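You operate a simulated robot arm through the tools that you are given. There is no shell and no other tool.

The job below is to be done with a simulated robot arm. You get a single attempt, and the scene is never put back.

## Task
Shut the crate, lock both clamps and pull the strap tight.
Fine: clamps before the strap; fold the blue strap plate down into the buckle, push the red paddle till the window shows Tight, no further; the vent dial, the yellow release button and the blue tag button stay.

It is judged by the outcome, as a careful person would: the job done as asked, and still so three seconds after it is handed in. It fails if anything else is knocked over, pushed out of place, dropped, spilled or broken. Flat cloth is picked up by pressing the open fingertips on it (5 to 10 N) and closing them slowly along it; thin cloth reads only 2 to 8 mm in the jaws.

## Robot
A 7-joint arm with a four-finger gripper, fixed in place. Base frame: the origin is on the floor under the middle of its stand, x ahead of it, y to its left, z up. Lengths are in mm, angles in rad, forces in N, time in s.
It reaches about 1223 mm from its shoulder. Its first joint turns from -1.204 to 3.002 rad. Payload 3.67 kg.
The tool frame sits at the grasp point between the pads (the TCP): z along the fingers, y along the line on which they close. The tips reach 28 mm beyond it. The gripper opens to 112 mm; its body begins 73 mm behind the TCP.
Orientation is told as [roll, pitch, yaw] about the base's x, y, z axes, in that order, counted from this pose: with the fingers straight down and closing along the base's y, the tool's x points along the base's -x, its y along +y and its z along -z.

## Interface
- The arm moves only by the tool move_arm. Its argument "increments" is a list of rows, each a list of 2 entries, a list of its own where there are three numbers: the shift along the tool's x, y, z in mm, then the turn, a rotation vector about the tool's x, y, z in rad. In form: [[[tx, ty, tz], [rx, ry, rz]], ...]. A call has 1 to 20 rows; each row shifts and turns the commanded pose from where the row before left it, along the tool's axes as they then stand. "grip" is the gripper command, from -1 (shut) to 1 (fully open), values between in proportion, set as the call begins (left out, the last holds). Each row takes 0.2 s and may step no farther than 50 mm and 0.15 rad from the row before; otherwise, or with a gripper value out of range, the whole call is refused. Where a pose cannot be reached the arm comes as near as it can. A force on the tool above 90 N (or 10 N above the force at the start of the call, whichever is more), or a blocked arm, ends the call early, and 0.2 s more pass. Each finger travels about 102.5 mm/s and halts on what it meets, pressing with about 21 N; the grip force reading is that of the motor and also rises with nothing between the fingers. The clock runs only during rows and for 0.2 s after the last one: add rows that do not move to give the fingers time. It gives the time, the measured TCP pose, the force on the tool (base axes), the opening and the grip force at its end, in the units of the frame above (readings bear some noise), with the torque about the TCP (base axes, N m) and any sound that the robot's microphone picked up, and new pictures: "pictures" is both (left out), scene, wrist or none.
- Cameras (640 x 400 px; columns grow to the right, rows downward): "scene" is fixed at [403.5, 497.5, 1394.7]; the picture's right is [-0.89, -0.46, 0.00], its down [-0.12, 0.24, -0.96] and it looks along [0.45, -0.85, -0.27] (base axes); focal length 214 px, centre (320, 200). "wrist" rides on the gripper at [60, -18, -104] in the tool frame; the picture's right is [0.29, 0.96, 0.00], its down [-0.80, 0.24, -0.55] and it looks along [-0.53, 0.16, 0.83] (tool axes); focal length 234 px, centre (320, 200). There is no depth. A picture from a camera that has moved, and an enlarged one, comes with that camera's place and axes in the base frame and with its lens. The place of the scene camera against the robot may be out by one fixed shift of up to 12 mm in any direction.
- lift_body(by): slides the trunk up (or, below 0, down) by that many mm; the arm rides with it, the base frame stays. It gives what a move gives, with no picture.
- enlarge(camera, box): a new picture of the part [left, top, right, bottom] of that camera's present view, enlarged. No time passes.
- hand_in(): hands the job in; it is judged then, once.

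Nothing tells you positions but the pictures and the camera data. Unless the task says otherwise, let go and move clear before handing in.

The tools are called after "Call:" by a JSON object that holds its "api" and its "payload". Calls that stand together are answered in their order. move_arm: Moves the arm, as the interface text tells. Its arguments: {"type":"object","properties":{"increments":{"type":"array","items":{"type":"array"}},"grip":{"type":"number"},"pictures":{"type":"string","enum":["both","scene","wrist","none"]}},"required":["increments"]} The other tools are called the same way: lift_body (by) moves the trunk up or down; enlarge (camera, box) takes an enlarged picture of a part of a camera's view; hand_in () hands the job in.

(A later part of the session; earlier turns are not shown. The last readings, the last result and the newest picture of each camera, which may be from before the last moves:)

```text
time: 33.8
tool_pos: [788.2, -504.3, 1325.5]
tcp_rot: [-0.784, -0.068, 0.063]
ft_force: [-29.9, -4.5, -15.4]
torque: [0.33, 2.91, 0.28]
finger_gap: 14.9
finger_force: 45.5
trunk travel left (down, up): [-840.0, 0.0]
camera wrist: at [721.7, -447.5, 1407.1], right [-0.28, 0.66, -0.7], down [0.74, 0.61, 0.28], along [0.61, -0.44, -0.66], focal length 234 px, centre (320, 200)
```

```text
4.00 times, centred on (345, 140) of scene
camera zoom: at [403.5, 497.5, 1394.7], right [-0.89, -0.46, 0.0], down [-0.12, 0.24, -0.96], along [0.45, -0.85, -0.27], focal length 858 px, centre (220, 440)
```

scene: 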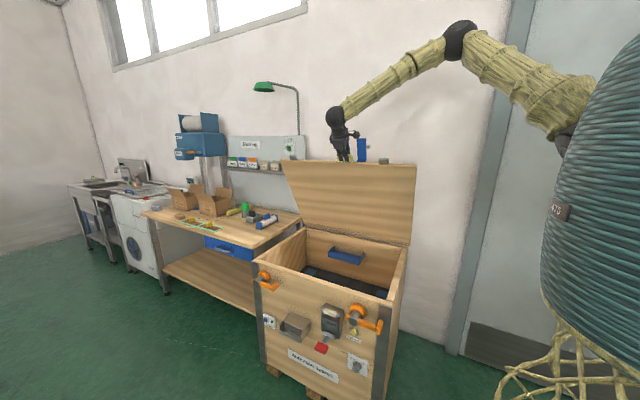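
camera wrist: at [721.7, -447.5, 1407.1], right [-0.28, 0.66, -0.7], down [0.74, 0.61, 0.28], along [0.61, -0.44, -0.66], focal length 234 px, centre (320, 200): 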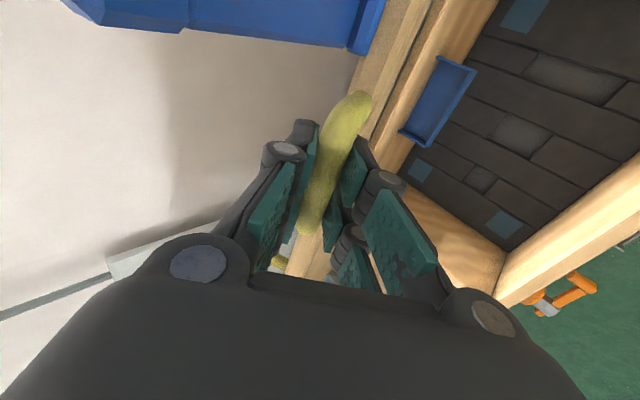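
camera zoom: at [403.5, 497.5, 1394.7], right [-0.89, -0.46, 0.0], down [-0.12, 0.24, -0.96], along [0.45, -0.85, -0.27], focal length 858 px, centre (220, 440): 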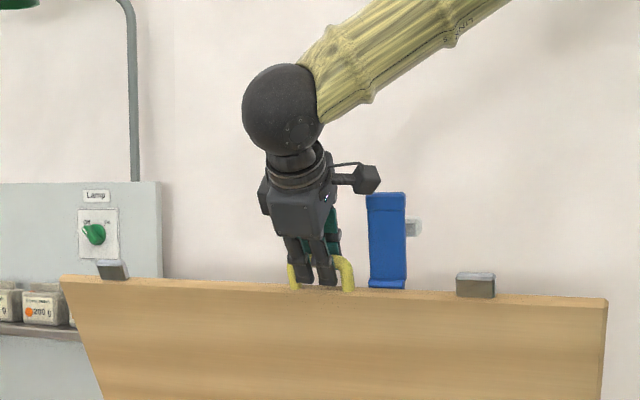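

The front fingertips are poking into the handle loop because the hand is steeper than the lid. I'll open slightly, with the bar still caged, and rotate the hand to lie in line with the lid.

Call:
{"api": "move_arm", "payload": {"increments": [[[0, 0, 0], [0, 0, 0]], [[0, 0, 0], [0, 0, 0]]], "grip": -0.3, "pictures": "none"}}

Call:
{"api": "move_arm", "payload": {"increments": [[[0, 0, 0], [-0.1277, 0, 0.0128]], [[0, 0, 0], [-0.1277, 0, 0.0128]], [[0, 0, 0], [-0.1277, 0, 0.0128]], [[0, 0, 0], [0, 0, 0]]]}}

```text
time: 34.4
tool_pos: [790.2, -500.3, 1329.4]
tcp_rot: [-0.789, -0.072, 0.065]
ft_force: [-30.9, 0.5, -5.2]
torque: [-0.13, 0.97, 0.02]
finger_gap: 41.5
finger_force: 1.7
trunk travel left (down, up): [-840.0, 0.0]
```

```text
time: 35.4
tool_pos: [793.6, -500.2, 1327.8]
tcp_rot: [-0.4, -0.095, 0.032]
ft_force: [1.4, 2.0, 0.4]
torque: [-0.12, 0.13, -0.06]
finger_gap: 41.0
finger_force: 2.0
trunk travel left (down, up): [-840.0, 0.0]
camera wrist: at [724.8, -479.4, 1424.4], right [-0.28, 0.87, -0.4], down [0.74, 0.46, 0.49], along [0.61, -0.16, -0.78], focal length 234 px, centre (320, 200)
```

scene: 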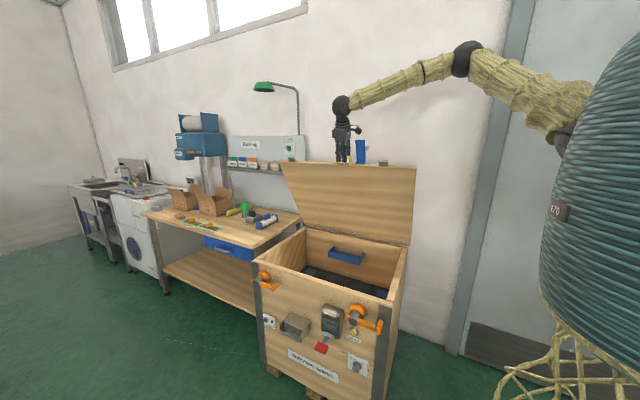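
wrist: 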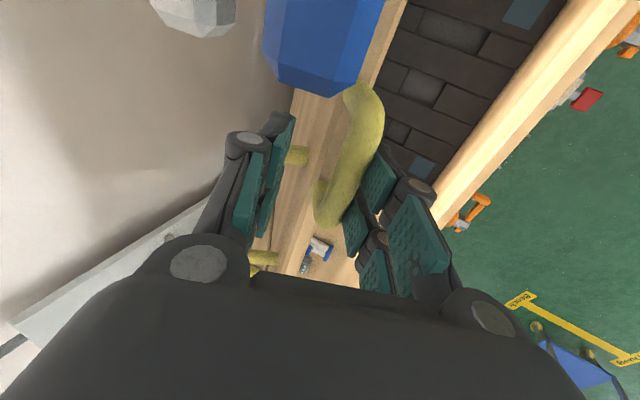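

Load is gone and the hand is aligned with the lid. Now I'll pinch the handle bar.

Call:
{"api": "move_arm", "payload": {"increments": [[[0, 0, 0], [0, 0, 0]], [[0, 0, 0], [0, 0, 0]], [[0, 0, 0], [0, 0, 0]]], "grip": -0.8}}

Call:
{"api": "enlarge", "payload": {"camera": "wrist", "box": [180, 40, 460, 300]}}

```text
time: 36.2
tool_pos: [791.2, -502.4, 1325.4]
tcp_rot: [-0.402, -0.089, 0.031]
ft_force: [-6.1, 2.7, -3.2]
torque: [0.09, 0.87, 0.55]
finger_gap: 15.0
finger_force: 44.9
trunk travel left (down, up): [-840.0, 0.0]
camera wrist: at [723.9, -480.9, 1422.3], right [-0.28, 0.87, -0.4], down [0.74, 0.46, 0.49], along [0.61, -0.16, -0.78], focal length 234 px, centre (320, 200)
```

scene: 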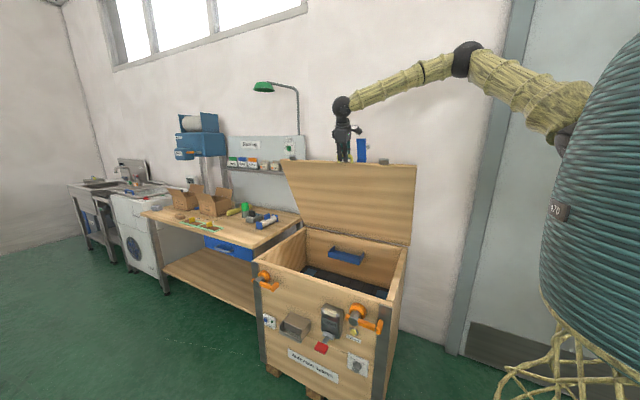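
wrist: 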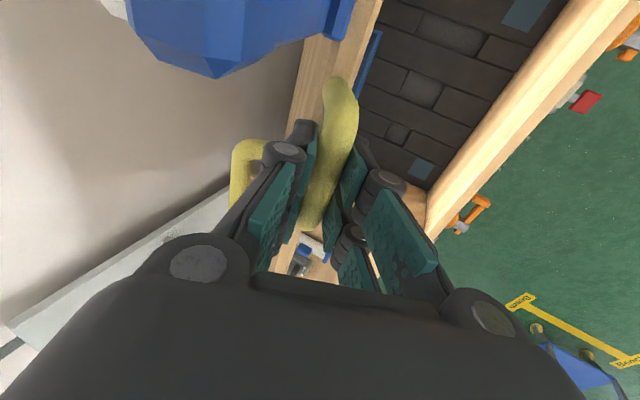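

```text
1.54 times, centred on (320, 170) of wrist
camera zoom: at [723.9, -480.9, 1422.3], right [-0.28, 0.87, -0.4], down [0.74, 0.46, 0.49], along [0.61, -0.16, -0.78], focal length 360 px, centre (320, 246)
```

zoom: 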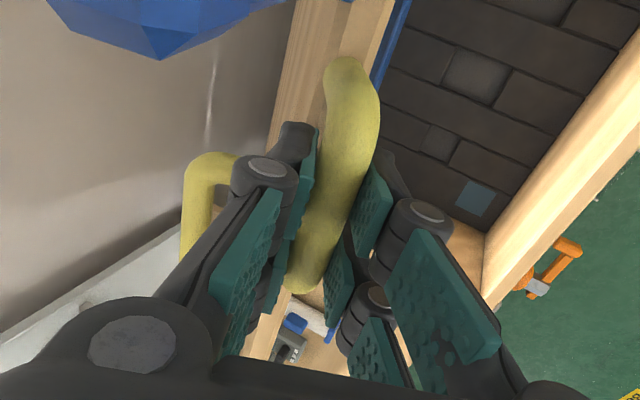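

The bar is firmly pinched (15 mm gap, low loads). I'll swing the lid down with the hand rotating rigidly about the hinge line, in batches, checking force.

Call:
{"api": "move_arm", "payload": {"increments": [[[0.2, 28.6, 1.7], [0.0498, 0, -0.005]], [[0.2, 28.6, 1.7], [0.0498, 0, -0.005]], [[0.2, 28.6, 1.7], [0.0498, 0, -0.005]], [[0.2, 28.6, 1.7], [0.0498, 0, -0.005]], [[0, 0, 0], [0, 0, 0]]], "pictures": "scene"}}

```text
time: 37.4
tool_pos: [792.1, -405.9, 1265.9]
tcp_rot: [-0.6, -0.081, 0.05]
ft_force: [-19.9, -7.9, -17.8]
torque: [0.05, 1.18, -0.15]
finger_gap: 15.2
finger_force: 45.4
trunk travel left (down, up): [-840.0, 0.0]
```

scene: 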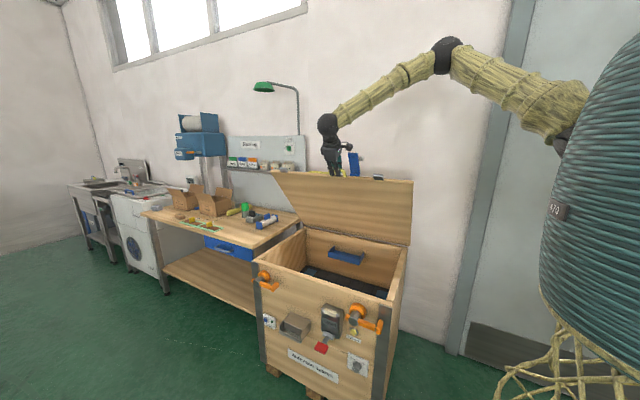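

The lid is pulling toward the hinge (about 19 N) and sideways in x, so my path is slightly off. I'll relax both with a small correction.

Call:
{"api": "move_arm", "payload": {"increments": [[[3, 0, 3], [0, 0, 0]], [[0, 0, 0], [0, 0, 0]]], "pictures": "none"}}

```text
time: 38.0
tool_pos: [793.3, -405.4, 1265.5]
tcp_rot: [-0.602, -0.082, 0.053]
ft_force: [-5.8, -2.1, -7.7]
torque: [0.07, 0.64, 0.1]
finger_gap: 15.0
finger_force: 45.3
trunk travel left (down, up): [-840.0, 0.0]
```

Call:
{"api": "move_arm", "payload": {"increments": [[[1.2, 28.6, 3.2], [0.0498, 0, -0.005]], [[1.0, 28.6, 2.8], [0.0498, 0, -0.005]], [[0.8, 28.6, 2.8], [0.0498, 0, -0.005]], [[0.8, 28.6, 2.8], [0.0498, 0, -0.005]], [[0.8, 28.6, 2.8], [0.0498, 0, -0.005]], [[0, 0, 0], [0, 0, 0]]], "pictures": "scene"}}

```text
time: 39.4
tool_pos: [789.7, -303.2, 1162.9]
tcp_rot: [-0.854, -0.064, 0.071]
ft_force: [28.9, 23.7, 11.0]
torque: [0.05, -0.35, 0.32]
finger_gap: 15.0
finger_force: 44.8
trunk travel left (down, up): [-840.0, 0.0]
```

scene: 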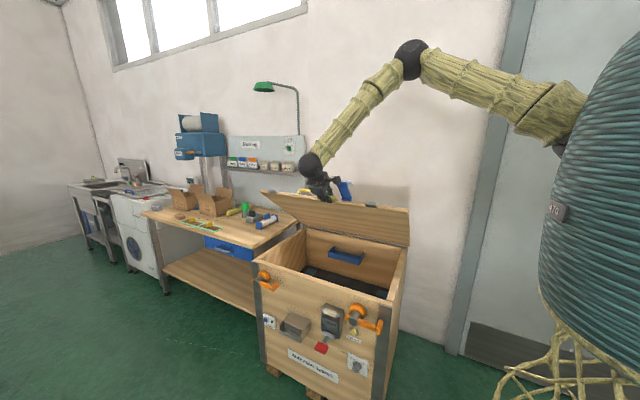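

Call:
{"api": "move_arm", "payload": {"increments": [[[-6, 0, -5], [0, 0, 0]], [[0, 0, 0], [0, 0, 0]]], "pictures": "wrist"}}

```text
time: 40.0
tool_pos: [789.0, -304.7, 1163.4]
tcp_rot: [-0.853, -0.058, 0.065]
ft_force: [-16.7, -3.2, -9.8]
torque: [-0.04, 0.69, -1.26]
finger_gap: 14.9
finger_force: 44.9
trunk travel left (down, up): [-840.0, 0.0]
camera wrist: at [722.2, -242.4, 1241.7], right [-0.29, 0.61, -0.74], down [0.75, 0.62, 0.23], along [0.6, -0.48, -0.64], focal length 234 px, centre (320, 200)
```

wrist: 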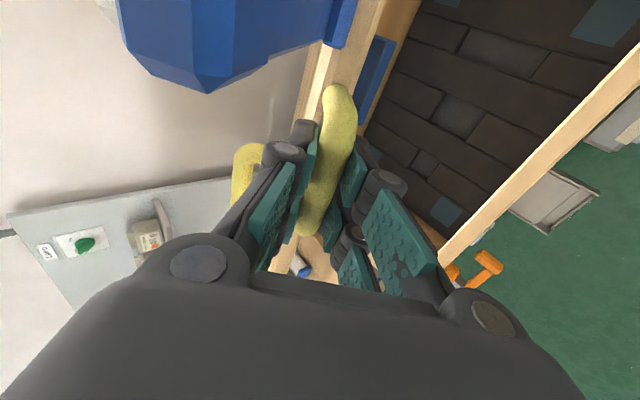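

Call:
{"api": "move_arm", "payload": {"increments": [[[2.2, 0, 1], [0, 0, 0]], [[0.2, 28.6, 2.0], [0.0498, 0, -0.005]], [[0.2, 28.6, 2.0], [0.0498, 0, -0.005]], [[0.2, 28.6, 2.0], [0.0498, 0, -0.005]], [[0.2, 28.6, 2.0], [0.0498, 0, -0.005]], [[0, 0, 0], [0, 0, 0]]], "pictures": "scene"}}

```text
time: 41.4
tool_pos: [789.9, -240.5, 1068.8]
tcp_rot: [-1.052, -0.049, 0.08]
ft_force: [-19.5, -6.3, -8.6]
torque: [0.04, -0.05, -0.14]
finger_gap: 14.9
finger_force: 45.0
trunk travel left (down, up): [-840.0, 0.0]
```

scene: 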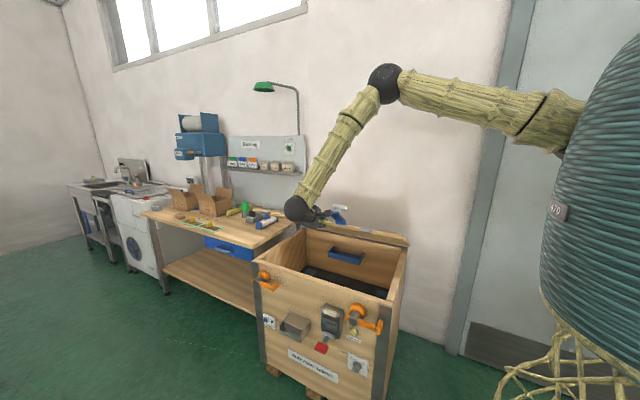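

Call:
{"api": "move_arm", "payload": {"increments": [[[2.5, 0, 1.2], [0, 0, 0]], [[0.3, 28.6, 2.0], [0.0498, 0, -0.005]], [[0.3, 28.6, 2.0], [0.0498, 0, -0.005]], [[0.3, 28.6, 2.0], [0.0498, 0, -0.005]], [[0.3, 28.6, 2.0], [0.0498, 0, -0.005]], [[0, 0, 0], [0, 0, 0]]]}}

```text
time: 42.8
tool_pos: [789.2, -195.5, 963.0]
tcp_rot: [-1.254, -0.03, 0.091]
ft_force: [12.6, 25.2, 2.0]
torque: [0.02, -0.61, 0.53]
finger_gap: 15.0
finger_force: 45.2
trunk travel left (down, up): [-840.0, 0.0]
camera wrist: at [721.5, -109.9, 1009.5], right [-0.29, 0.27, -0.92], down [0.74, 0.67, -0.03], along [0.61, -0.69, -0.4], focal length 234 px, centre (320, 200)
```

scene: 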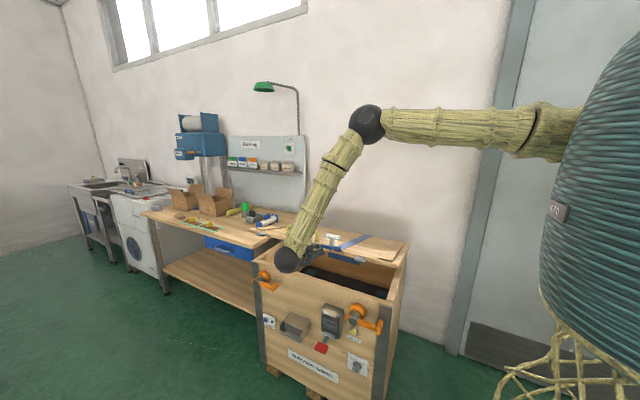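
wrist: 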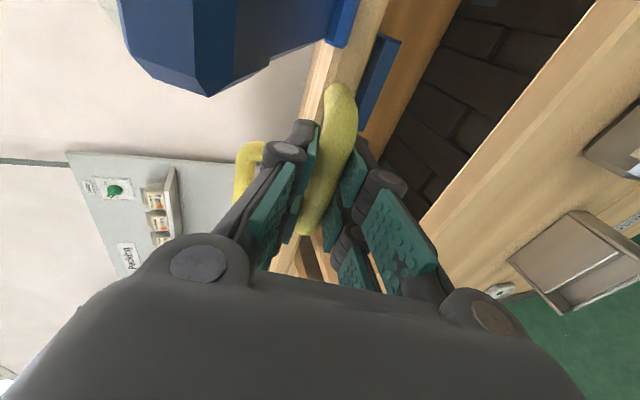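

Call:
{"api": "move_arm", "payload": {"increments": [[[-1.5, 0, -3.5], [0, 0, 0]], [[0.3, 28.6, 1.6], [0.0498, 0, -0.005]], [[0.3, 28.6, 1.6], [0.0498, 0, -0.005]], [[0.3, 28.6, 1.6], [0.0498, 0, -0.005]], [[0, 0, 0], [0, 0, 0]]]}}

```text
time: 44.0
tool_pos: [788.9, -176.8, 876.8]
tcp_rot: [-1.403, -0.015, 0.094]
ft_force: [4.2, 16.2, -2.6]
torque: [0.06, -0.94, 0.05]
finger_gap: 14.9
finger_force: 45.1
trunk travel left (down, up): [-840.0, 0.0]
camera wrist: at [721.6, -84.4, 912.1], right [-0.29, 0.13, -0.95], down [0.74, 0.66, -0.13], along [0.61, -0.74, -0.29], focal length 234 px, centre (320, 200)
```

scene: 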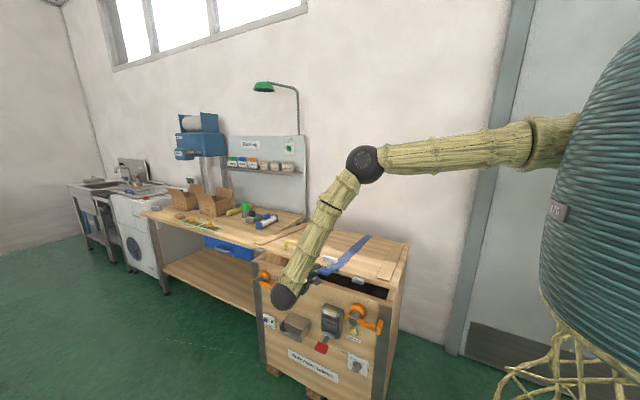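
wrist: 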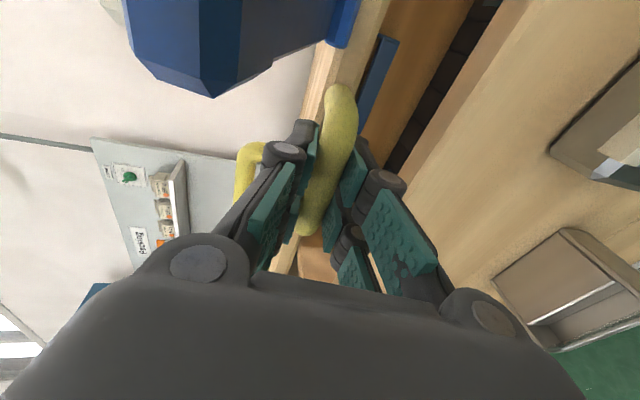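

Call:
{"api": "move_arm", "payload": {"increments": [[[-0.3, 0, -2], [0, 0, 0]], [[0.3, 26, 1.0], [0.0448, 0, -0.0045]], [[0.2, 20, 0.8], [0.0349, 0, -0.0035]], [[0, 0, 0], [0, 0, 0]]]}}

```text
time: 45.0
tool_pos: [789.0, -171.8, 832.0]
tcp_rot: [-1.479, -0.007, 0.091]
ft_force: [9.2, -1.8, -5.3]
torque: [0.15, -1.14, -0.46]
finger_gap: 14.8
finger_force: 44.7
trunk travel left (down, up): [-840.0, 0.0]
camera wrist: at [721.7, -76.4, 858.6], right [-0.29, 0.06, -0.96], down [0.74, 0.64, -0.18], along [0.6, -0.76, -0.23], focal length 234 px, centre (320, 200)
```

scene: 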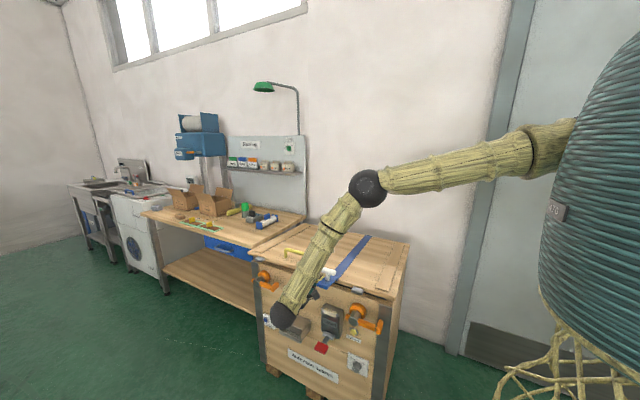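
wrist: 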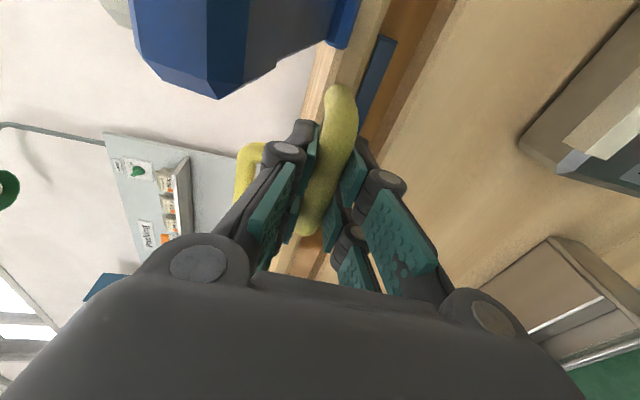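

Call:
{"api": "move_arm", "payload": {"increments": [[[0, 10, 0.3], [0.0175, 0, -0.0017]], [[0, 8, 0.2], [0.014, 0, -0.0014]], [[0, 0, 0], [0, 0, 0]]]}}

Call:
{"api": "enlarge", "payload": {"camera": "scene", "box": [240, 220, 420, 380]}}

```text
time: 45.8
tool_pos: [788.8, -170.3, 814.4]
tcp_rot: [-1.512, -0.002, 0.095]
ft_force: [12.4, -5.0, -6.4]
torque: [-0.01, -1.22, -0.59]
finger_gap: 14.7
finger_force: 45.1
trunk travel left (down, up): [-840.0, 0.0]
camera wrist: at [721.5, -74.6, 837.9], right [-0.29, 0.03, -0.96], down [0.74, 0.64, -0.21], along [0.61, -0.77, -0.21], focal length 234 px, centre (320, 200)
```

scene: 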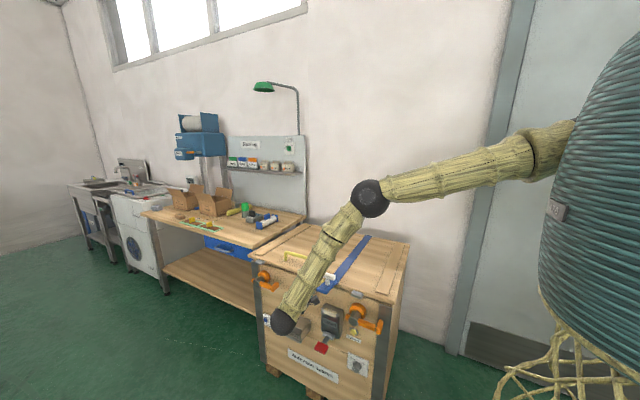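
wrist: 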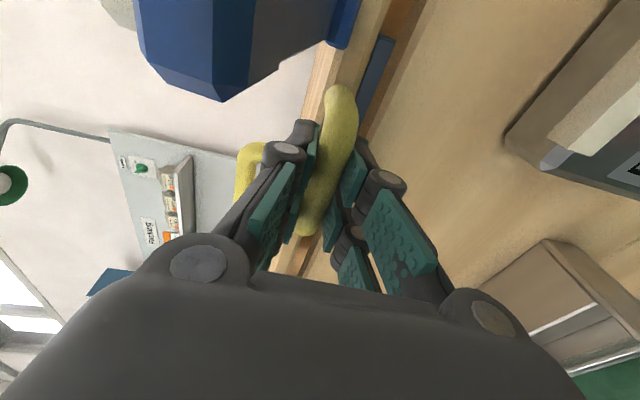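

```text
2.50 times, centred on (330, 300) of scene
camera zoom: at [403.5, 497.5, 1394.7], right [-0.89, -0.46, 0.0], down [-0.12, 0.24, -0.96], along [0.45, -0.85, -0.27], focal length 536 px, centre (295, -50)
```

zoom: 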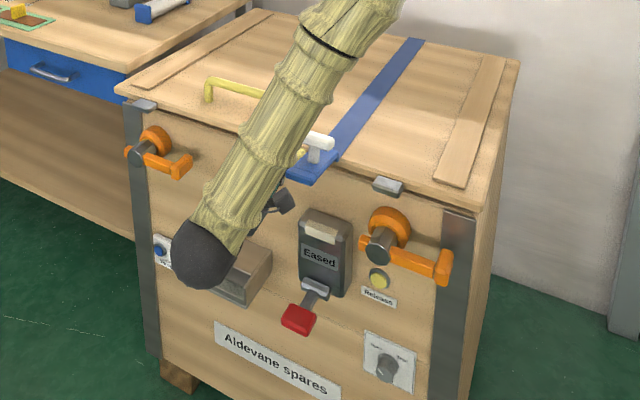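

The lid is almost shut. I'll lower the last millimetres until contact shows in the force.

Call:
{"api": "move_arm", "payload": {"increments": [[[0, 5, 0], [0.0085, 0, 0]], [[0, 0, 0], [0, 0, 0]]], "pictures": "none"}}

Call:
{"api": "move_arm", "payload": {"increments": [[[0, 5, 0], [0.0085, 0, 0]], [[0, 0, 0], [0, 0, 0]]], "pictures": "none"}}

```text
time: 46.4
tool_pos: [787.5, -170.7, 809.2]
tcp_rot: [-1.521, -0.002, 0.095]
ft_force: [10.4, -7.9, -5.3]
torque: [-0.05, -0.95, 0.23]
finger_gap: 14.8
finger_force: 44.8
trunk travel left (down, up): [-840.0, 0.0]
```

```text
time: 47.0
tool_pos: [789.6, -170.2, 804.6]
tcp_rot: [-1.53, -0.001, 0.094]
ft_force: [8.5, -11.0, -6.0]
torque: [-0.06, -0.81, 0.59]
finger_gap: 14.7
finger_force: 44.7
trunk travel left (down, up): [-840.0, 0.0]
```

Call:
{"api": "move_arm", "payload": {"increments": [[[0, 5, 1], [0.0085, 0, 0]], [[0, 0, 0], [0, 0, 0]]], "pictures": "none"}}

Call:
{"api": "move_arm", "payload": {"increments": [[[0, 5, 1], [0.0085, 0, 0]], [[0, 0, 0], [0, 0, 0]]]}}

Call:
{"api": "enlarge", "payload": {"camera": "wrist", "box": [200, 0, 460, 260]}}

Call:
{"api": "enlarge", "payload": {"camera": "scene", "box": [330, 240, 430, 320]}}

```text
time: 47.6
tool_pos: [788.7, -170.2, 799.4]
tcp_rot: [-1.536, 0.0, 0.095]
ft_force: [8.7, -7.3, -5.9]
torque: [0.03, -0.72, -0.42]
finger_gap: 14.9
finger_force: 45.4
trunk travel left (down, up): [-840.0, 0.0]
```

```text
time: 48.2
tool_pos: [789.6, -170.3, 795.1]
tcp_rot: [-1.545, 0.0, 0.095]
ft_force: [6.4, 0.8, -5.6]
torque: [0.11, -0.44, -1.04]
finger_gap: 14.8
finger_force: 45.2
trunk travel left (down, up): [-840.0, 0.0]
camera wrist: at [721.3, -73.2, 814.6], right [-0.29, 0.0, -0.96], down [0.74, 0.63, -0.22], along [0.61, -0.77, -0.18], focal length 234 px, centre (320, 200)
```

scene: 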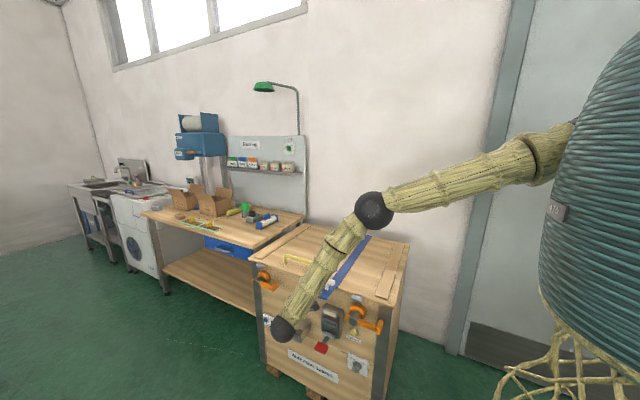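
wrist: 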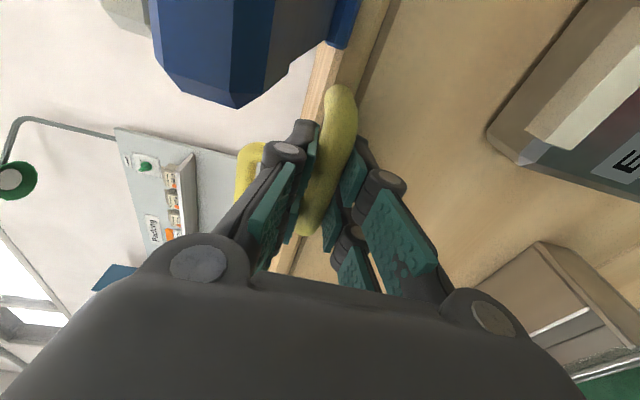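

```text
1.54 times, centred on (330, 130) of wrist
camera zoom: at [721.3, -73.2, 814.6], right [-0.29, 0.0, -0.96], down [0.74, 0.63, -0.22], along [0.61, -0.77, -0.18], focal length 360 px, centre (305, 308)
```

zoom: 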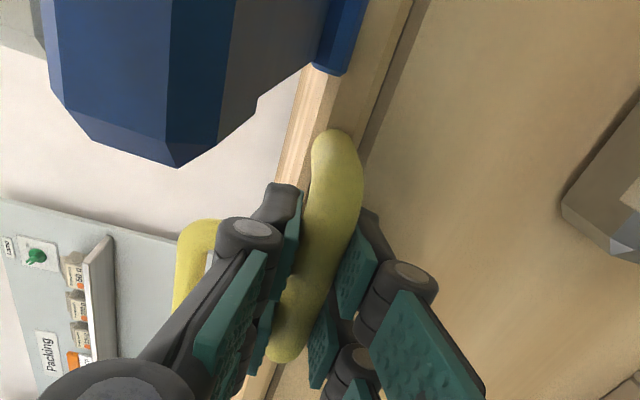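

```text
5.00 times, centred on (380, 280) of scene
camera zoom: at [403.5, 497.5, 1394.7], right [-0.89, -0.46, 0.0], down [-0.12, 0.24, -0.96], along [0.45, -0.85, -0.27], focal length 1072 px, centre (20, -200)
```

zoom: 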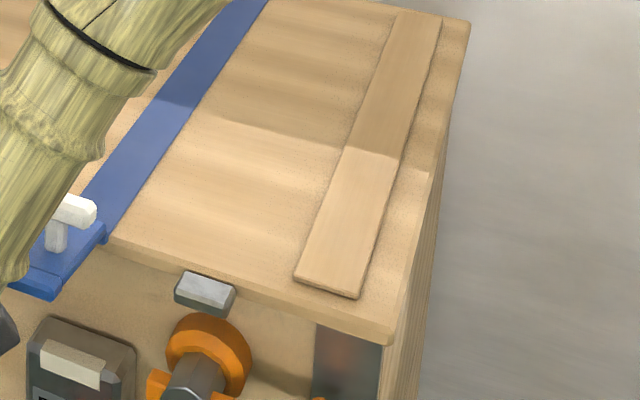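

Call:
{"api": "move_arm", "payload": {"increments": [[[0, 4, 0], [0.007, 0, 0]], [[0, 4, 0], [0.007, 0, 0]], [[0, 0, 0], [0, 0, 0]]], "pictures": "none"}}

Call:
{"api": "move_arm", "payload": {"increments": [[[0, 4, 0], [0, 0, 0]], [[0, 0, 0], [0, 0, 0]]], "pictures": "none"}}

```text
time: 49.0
tool_pos: [788.3, -169.7, 791.7]
tcp_rot: [-1.563, -0.01, 0.094]
ft_force: [8.5, 1.1, 42.6]
torque: [-0.16, 1.96, 0.02]
finger_gap: 15.2
finger_force: 45.1
trunk travel left (down, up): [-840.0, 0.0]
```

```text
time: 49.6
tool_pos: [789.8, -169.3, 792.8]
tcp_rot: [-1.565, -0.014, 0.094]
ft_force: [7.8, 0.7, 77.2]
torque: [-0.14, 2.14, 0.72]
finger_gap: 15.5
finger_force: 44.9
trunk travel left (down, up): [-840.0, 0.0]
```

The lid is firmly shut (77 N upward reaction). I'll relieve the press, open the fingers and back straight out.

Call:
{"api": "move_arm", "payload": {"increments": [[[0, -9, 0], [0, 0, 0]], [[0, 0, 0], [0, 0, 0]]], "pictures": "none"}}

Call:
{"api": "move_arm", "payload": {"increments": [[[0, 0, 0], [0, 0, 0]], [[0, 0, 0], [0, 0, 0]]], "grip": -0.2, "pictures": "none"}}

Call:
{"api": "move_arm", "payload": {"increments": [[[0, 0, -20], [0, 0, 0]], [[0, 0, -30], [0, 0, 0]], [[0, 0, -30], [0, 0, 0]], [[0, 0, 0], [0, 0, 0]]]}}

```text
time: 50.2
tool_pos: [789.9, -169.5, 790.3]
tcp_rot: [-1.559, -0.003, 0.098]
ft_force: [26.4, 1.4, 32.0]
torque: [-0.02, 0.79, 0.12]
finger_gap: 14.8
finger_force: 45.1
trunk travel left (down, up): [-840.0, 0.0]
```

```text
time: 50.8
tool_pos: [788.0, -170.7, 790.2]
tcp_rot: [-1.557, 0.0, 0.093]
ft_force: [-0.6, 0.1, 0.1]
torque: [-0.01, 0.0, -0.02]
finger_gap: 45.0
finger_force: 0.1
trunk travel left (down, up): [-840.0, 0.0]
```

```text
time: 51.8
tool_pos: [782.1, -89.5, 792.4]
tcp_rot: [-1.559, -0.002, 0.094]
ft_force: [0.2, -0.6, 0.0]
torque: [0.03, 0.0, 0.01]
finger_gap: 44.9
finger_force: 0.1
trunk travel left (down, up): [-840.0, 0.0]
camera wrist: at [713.0, 6.2, 811.2], right [-0.29, -0.02, -0.96], down [0.74, 0.63, -0.23], along [0.61, -0.78, -0.17], focal length 234 px, centre (320, 200)
```

scene: 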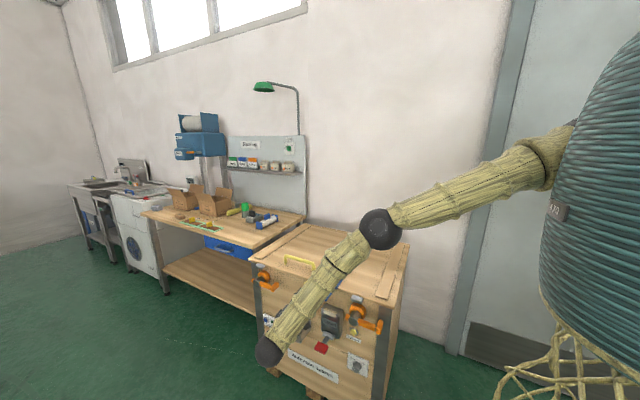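
wrist: 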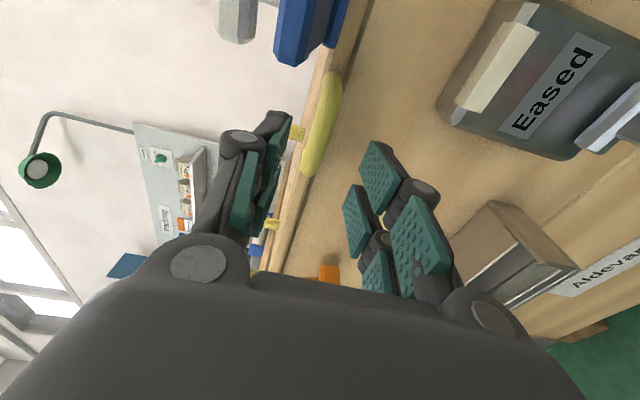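

The lid is shut and released. I'll look closely at the clamps and buckle now.

Call:
{"api": "enlarge", "payload": {"camera": "scene", "box": [300, 280, 400, 380]}}

Call:
{"api": "enlarge", "payload": {"camera": "scene", "box": [240, 245, 320, 325]}}

```text
4.00 times, centred on (350, 330) of scene
camera zoom: at [403.5, 497.5, 1394.7], right [-0.89, -0.46, 0.0], down [-0.12, 0.24, -0.96], along [0.45, -0.85, -0.27], focal length 858 px, centre (200, -320)
```

zoom: 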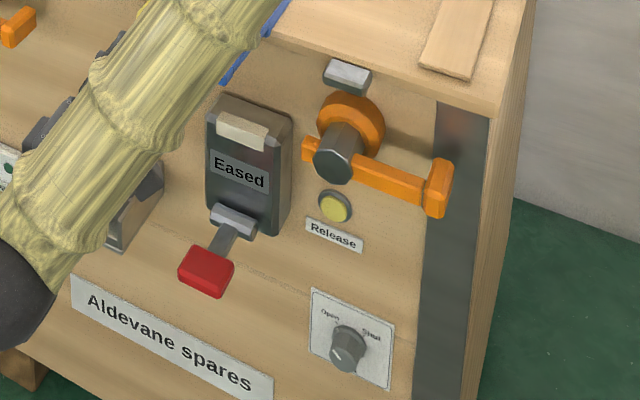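

```text
5.00 times, centred on (280, 285) of scene
camera zoom: at [403.5, 497.5, 1394.7], right [-0.89, -0.46, 0.0], down [-0.12, 0.24, -0.96], along [0.45, -0.85, -0.27], focal length 1072 px, centre (520, -225)
```

zoom: 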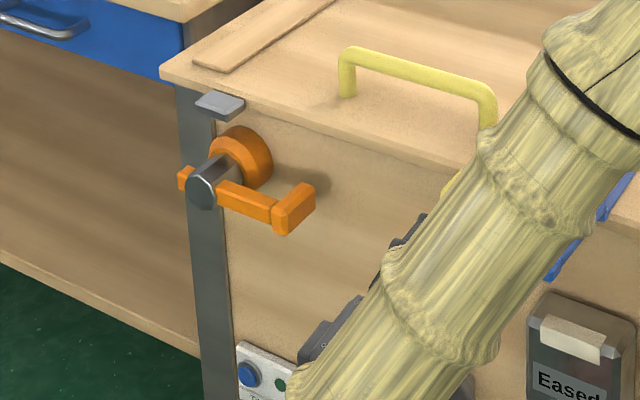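

Each clamp has a cam disc, a hub along y and a lever pointing toward -x. I'll back the arm off toward the robot and lower the trunk so I can inspect the front with the wrist camera.

Call:
{"api": "move_arm", "payload": {"increments": [[[36, -21.6, -13], [0, 0, 0]], [[36, -21.6, -13], [0, 0, 0]], [[36, -21.6, -13], [0, 0, 0]], [[36, -21.6, -13], [0, 0, 0]], [[36, -21.6, -13], [0, 0, 0]], [[0, 0, 0], [0, 0, 0]]], "pictures": "none"}}

Call:
{"api": "lift_body", "payload": {"by": -200}}

Call:
{"api": "move_arm", "payload": {"increments": [[[0, 0, 0], [0, 0, 0]]]}}

```text
time: 53.2
tool_pos: [595.8, -45.7, 901.3]
tcp_rot: [-1.56, -0.002, 0.094]
ft_force: [-0.4, 0.2, -1.2]
torque: [-0.01, 0.0, -0.05]
finger_gap: 44.7
finger_force: 0.0
trunk travel left (down, up): [-840.0, 0.0]
```

```text
time: 55.4
tool_pos: [595.5, -44.7, 701.1]
tcp_rot: [-1.562, -0.003, 0.094]
ft_force: [0.0, 0.6, -0.3]
torque: [-0.02, 0.01, 0.01]
finger_gap: 44.7
finger_force: 0.1
trunk travel left (down, up): [-640.0, 200.0]
```

```text
time: 55.8
tool_pos: [595.8, -44.9, 702.4]
tcp_rot: [-1.562, -0.003, 0.096]
ft_force: [0.1, -0.1, -0.8]
torque: [0.03, 0.01, -0.01]
finger_gap: 44.8
finger_force: 0.1
trunk travel left (down, up): [-640.0, 200.0]
camera wrist: at [527.2, 52.6, 720.7], right [-0.29, -0.02, -0.96], down [0.74, 0.63, -0.23], along [0.61, -0.78, -0.17], focal length 234 px, centre (320, 200)
```

scene: 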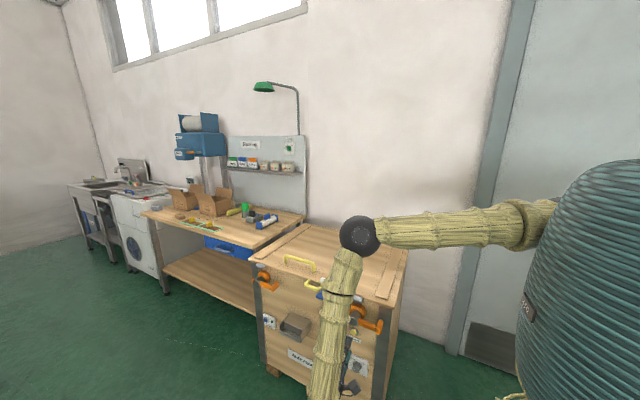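
wrist: 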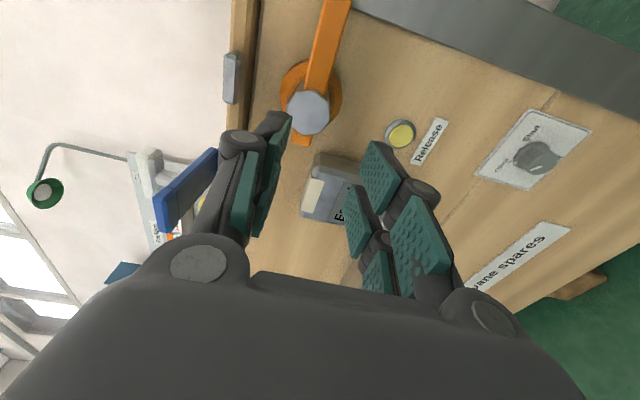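

Call:
{"api": "enlarge", "payload": {"camera": "wrist", "box": [200, 0, 440, 160]}}

Call:
{"api": "enlarge", "payload": {"camera": "scene", "box": [240, 250, 330, 320]}}

```text
2.50 times, centred on (320, 80) of wrist
camera zoom: at [527.2, 52.6, 720.7], right [-0.29, -0.02, -0.96], down [0.74, 0.63, -0.23], along [0.61, -0.78, -0.17], focal length 585 px, centre (320, 500)
```

zoom: 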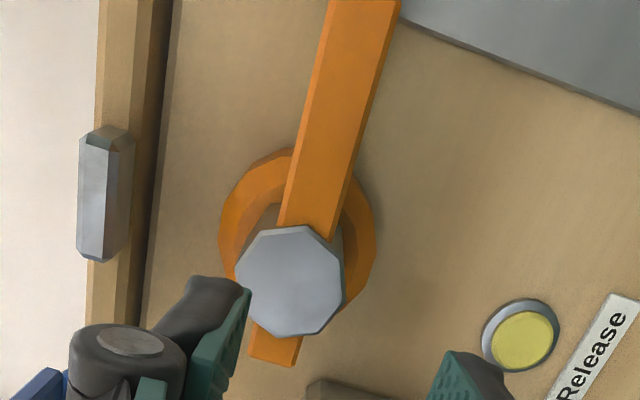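

```text
5.71 times, centred on (285, 285) of scene
camera zoom: at [403.5, 497.5, 1394.7], right [-0.89, -0.46, 0.0], down [-0.12, 0.24, -0.96], along [0.45, -0.85, -0.27], focal length 1226 px, centre (520, -286)
```

zoom: 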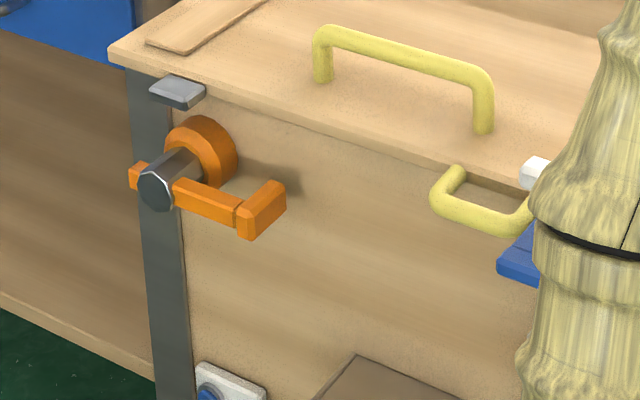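

The clamp lever ends in a peg that sticks out toward +y. I'll shift the hand toward the right clamp's peg to measure it.

Call:
{"api": "move_arm", "payload": {"increments": [[[32, -9, 0], [0, 0, 0]], [[32, -9, 0], [0, 0, 0]], [[32, -9, 0], [0, 0, 0]], [[0, 0, 0], [0, 0, 0]]]}}

Call:
{"api": "enlarge", "payload": {"camera": "wrist", "box": [200, 20, 440, 180]}}

```text
time: 56.8
tool_pos: [500.1, -54.1, 728.4]
tcp_rot: [-1.56, -0.004, 0.094]
ft_force: [-0.3, 0.1, -0.5]
torque: [-0.03, -0.02, 0.05]
finger_gap: 44.8
finger_force: 0.0
trunk travel left (down, up): [-640.0, 200.0]
camera wrist: at [431.0, 43.2, 747.3], right [-0.29, -0.02, -0.96], down [0.74, 0.63, -0.23], along [0.61, -0.78, -0.17], focal length 234 px, centre (320, 200)
```

scene: 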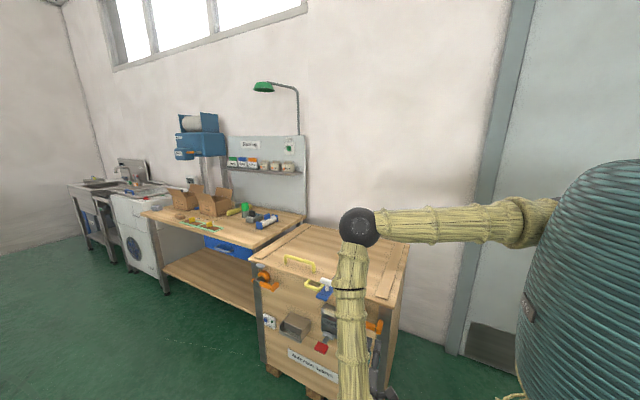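
wrist: 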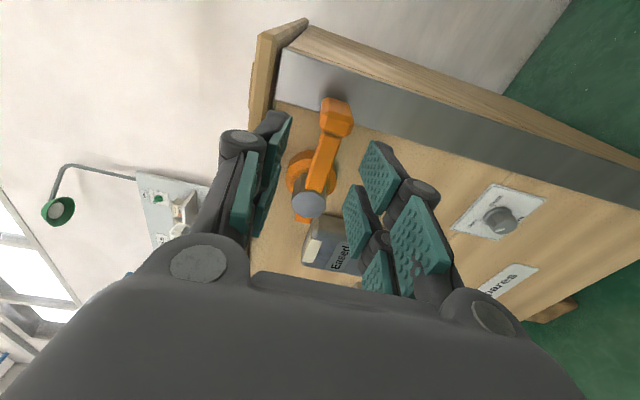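

```text
2.50 times, centred on (320, 100) of wrist
camera zoom: at [431.0, 43.2, 747.3], right [-0.29, -0.02, -0.96], down [0.74, 0.63, -0.23], along [0.61, -0.78, -0.17], focal length 585 px, centre (320, 450)
```

zoom: 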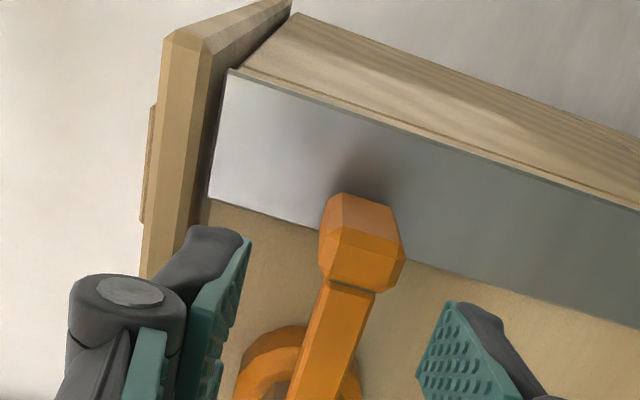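

The knob at the lever's end is about 30 mm wide at (503, -171, 713), and the hub axis is at x ≈ 599, z ≈ 714. I'll bring the open fingers around it, one above and one below.

Call:
{"api": "move_arm", "payload": {"increments": [[[3, 4.7, 31.9], [0, 0, 0]], [[3, 4.7, 31.9], [0, 0, 0]], [[3, 4.7, 26], [0, 0, 0]], [[0, 0, 0], [0, 0, 0]]]}}

Call:
{"api": "enlarge", "payload": {"camera": "wrist", "box": [200, 40, 440, 240]}}

```text
time: 57.8
tool_pos: [500.0, -143.6, 713.8]
tcp_rot: [-1.56, -0.005, 0.094]
ft_force: [0.5, 0.3, -0.3]
torque: [-0.02, -0.01, 0.01]
finger_gap: 44.7
finger_force: 0.2
trunk travel left (down, up): [-640.0, 200.0]
camera wrist: at [431.4, -46.8, 732.8], right [-0.29, -0.02, -0.96], down [0.74, 0.63, -0.23], along [0.61, -0.78, -0.17], focal length 234 px, centre (320, 200)
```

scene: 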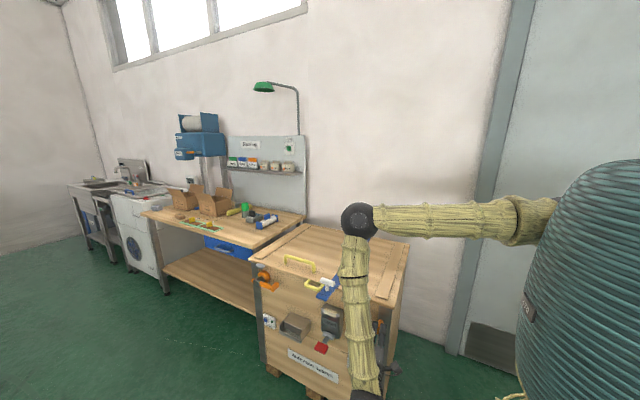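
wrist: 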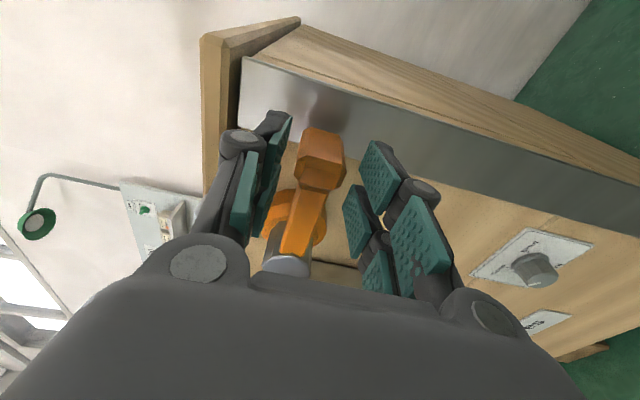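

```text
2.00 times, centred on (320, 140) of wrist
camera zoom: at [431.4, -46.8, 732.8], right [-0.29, -0.02, -0.96], down [0.74, 0.63, -0.23], along [0.61, -0.78, -0.17], focal length 468 px, centre (320, 320)
```

zoom: 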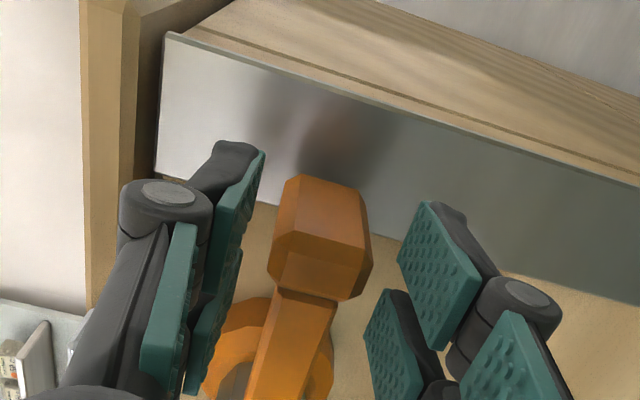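

The knob sits squarely between the fingers. I'll advance a little and grip it.

Call:
{"api": "move_arm", "payload": {"increments": [[[0, 0, 7], [0, 0, 0]], [[0, 0, 0], [0, 0, 0]]], "pictures": "none"}}

Call:
{"api": "move_arm", "payload": {"increments": [[[0, 0, 0], [0, 0, 0]], [[0, 0, 0], [0, 0, 0]], [[0, 0, 0], [0, 0, 0]]], "grip": -0.7, "pictures": "wrist"}}

```text
time: 58.4
tool_pos: [500.2, -151.2, 714.0]
tcp_rot: [-1.561, -0.003, 0.096]
ft_force: [-0.4, 0.4, 0.3]
torque: [0.03, 0.05, -0.02]
finger_gap: 44.9
finger_force: 0.0
trunk travel left (down, up): [-640.0, 200.0]
```

```text
time: 59.2
tool_pos: [500.2, -151.7, 713.5]
tcp_rot: [-1.559, -0.004, 0.094]
ft_force: [0.2, -0.5, 0.0]
torque: [-0.07, -0.01, 0.32]
finger_gap: 29.8
finger_force: 44.8
trunk travel left (down, up): [-640.0, 200.0]
camera wrist: at [431.9, -53.9, 732.5], right [-0.29, -0.02, -0.96], down [0.74, 0.63, -0.23], along [0.61, -0.78, -0.17], focal length 234 px, centre (320, 200)
```

wrist: 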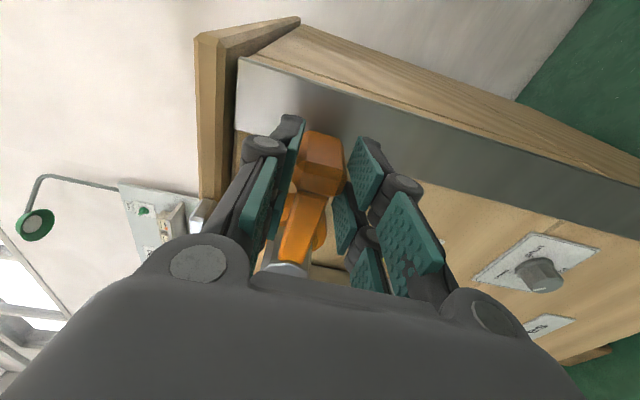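

Gripped. I'll test gently which way the lever turns, starting with a small upward nudge.

Call:
{"api": "move_arm", "payload": {"increments": [[[0, -3, 0], [0, 0, 0]], [[0, -3, 0], [0, 0, 0]], [[0, 0, 0], [0, 0, 0]]], "pictures": "none"}}

```text
time: 60.0
tool_pos: [499.9, -151.0, 719.2]
tcp_rot: [-1.558, 0.0, 0.094]
ft_force: [-5.9, 0.1, -16.4]
torque: [0.35, 1.41, 0.09]
finger_gap: 30.6
finger_force: 45.0
trunk travel left (down, up): [-640.0, 200.0]
```

Call:
{"api": "move_arm", "payload": {"increments": [[[0, -4, 0], [0, 0, -0.04]], [[0, -4, 0], [0, 0, -0.04]], [[0, -4, 0], [0, 0, -0.04]], [[0, 0, 0], [0, 0, 0]]], "pictures": "wrist"}}

```text
time: 61.0
tool_pos: [502.3, -150.9, 730.9]
tcp_rot: [-1.561, 0.118, 0.095]
ft_force: [0.8, 2.1, -12.2]
torque: [0.31, 1.06, 0.27]
finger_gap: 31.0
finger_force: 45.0
trunk travel left (down, up): [-640.0, 200.0]
camera wrist: at [435.3, -53.7, 757.1], right [-0.4, -0.03, -0.92], down [0.71, 0.63, -0.33], along [0.58, -0.78, -0.23], focal length 234 px, centre (320, 200)
```

wrist: 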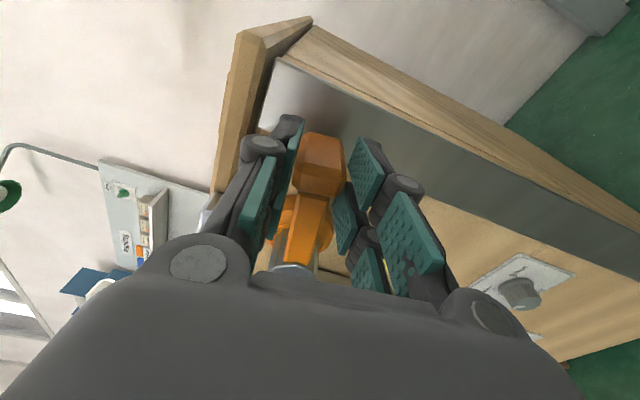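

The lever follows upward with steady friction. I'll continue turning it about the hub axis.

Call:
{"api": "move_arm", "payload": {"increments": [[[-1, -9.7, 0], [0, 0, -0.1]], [[-1, -9.7, 0], [0, 0, -0.1]], [[-1, -9.7, 0], [0, 0, -0.1]], [[-1, -9.7, 0], [0, 0, -0.1]], [[0, 0, 0], [0, 0, 0]]]}}

```text
time: 62.2
tool_pos: [515.1, -150.3, 767.3]
tcp_rot: [-1.558, 0.518, 0.101]
ft_force: [2.2, -3.5, -11.7]
torque: [1.17, 0.87, 0.46]
finger_gap: 30.8
finger_force: 45.3
trunk travel left (down, up): [-640.0, 200.0]
camera wrist: at [463.4, -52.5, 813.3], right [-0.72, -0.06, -0.69], down [0.52, 0.61, -0.6], along [0.46, -0.79, -0.41], focal length 234 px, centre (320, 200)
```

scene: 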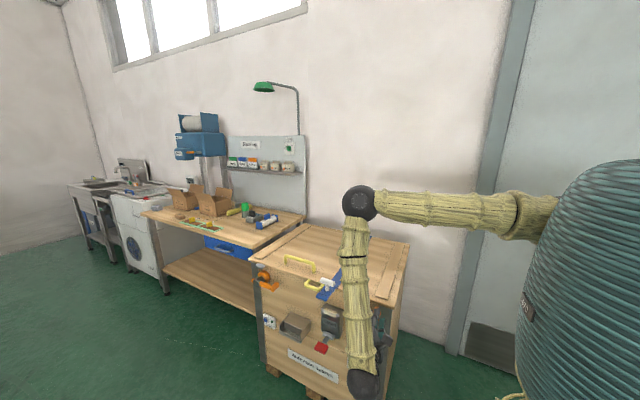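
wrist: 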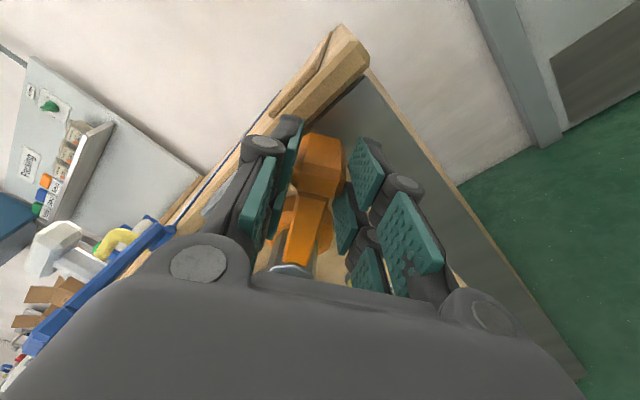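

Call:
{"api": "move_arm", "payload": {"increments": [[[-1, -9.7, 0], [0, 0, -0.1]], [[-1, -9.7, 0], [0, 0, -0.1]], [[-1, -9.7, 0], [0, 0, -0.1]], [[-1, -9.7, 0], [0, 0, -0.1]], [[0, 0, 0], [0, 0, 0]]]}}

```text
time: 63.4
tool_pos: [542.1, -149.7, 795.7]
tcp_rot: [-1.555, 0.92, 0.108]
ft_force: [-3.0, -18.2, -9.8]
torque: [0.48, 0.9, -0.6]
finger_gap: 31.2
finger_force: 45.5
trunk travel left (down, up): [-640.0, 200.0]
camera wrist: at [511.3, -49.8, 854.8], right [-0.93, -0.08, -0.35], down [0.24, 0.59, -0.77], along [0.27, -0.81, -0.53], focal length 234 px, centre (320, 200)
```

scene: 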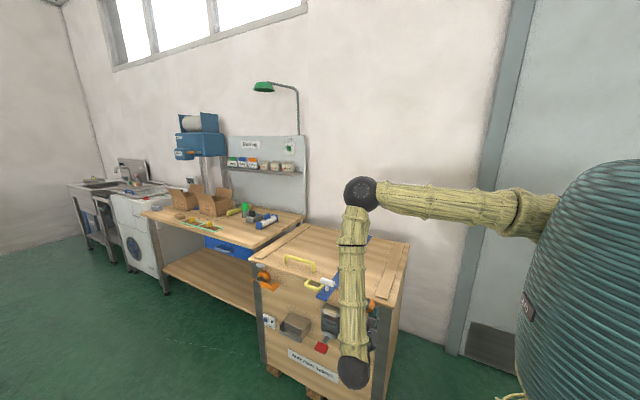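
wrist: 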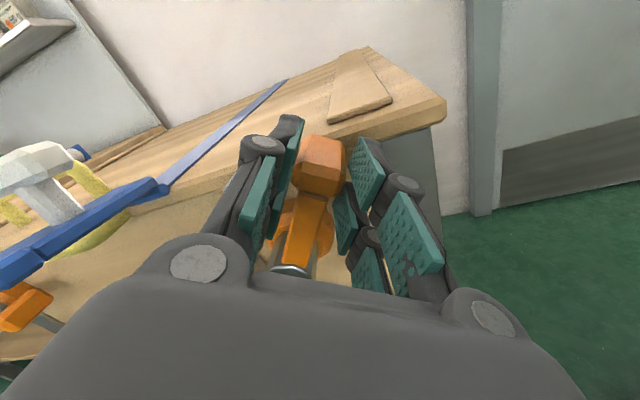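

Call:
{"api": "move_arm", "payload": {"increments": [[[-1, -9.7, 1], [0, 0, -0.1]], [[-1, -9.7, 1], [0, 0, -0.1]], [[-1, -9.7, 0], [0, 0, -0.1]], [[-1, -9.7, 0], [0, 0, -0.1]], [[0, 0, 0], [0, 0, 0]]]}}

```text
time: 64.6
tool_pos: [576.7, -148.3, 811.6]
tcp_rot: [-1.524, 1.32, 0.136]
ft_force: [-7.7, -20.8, -0.9]
torque: [0.42, 0.78, -0.79]
finger_gap: 31.3
finger_force: 44.8
trunk travel left (down, up): [-640.0, 200.0]
camera wrist: at [571.1, -46.1, 874.4], right [-0.99, -0.09, 0.04], down [-0.09, 0.56, -0.83], along [0.06, -0.82, -0.56], focal length 234 px, centre (320, 200)
```

scene: 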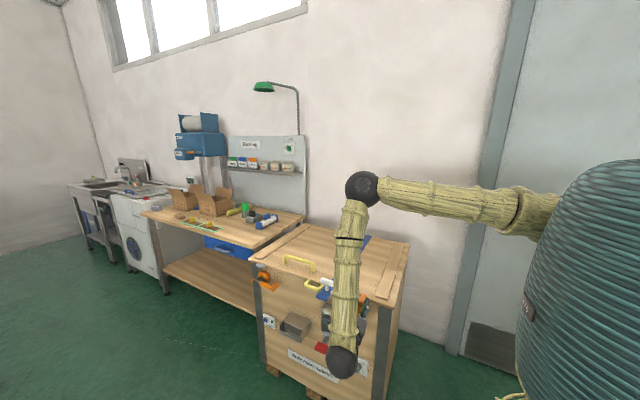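
wrist: 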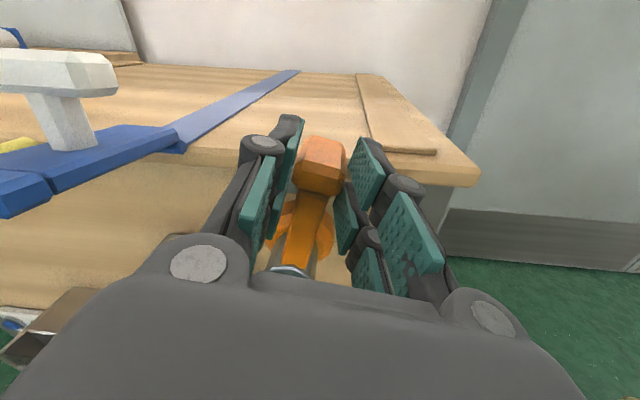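

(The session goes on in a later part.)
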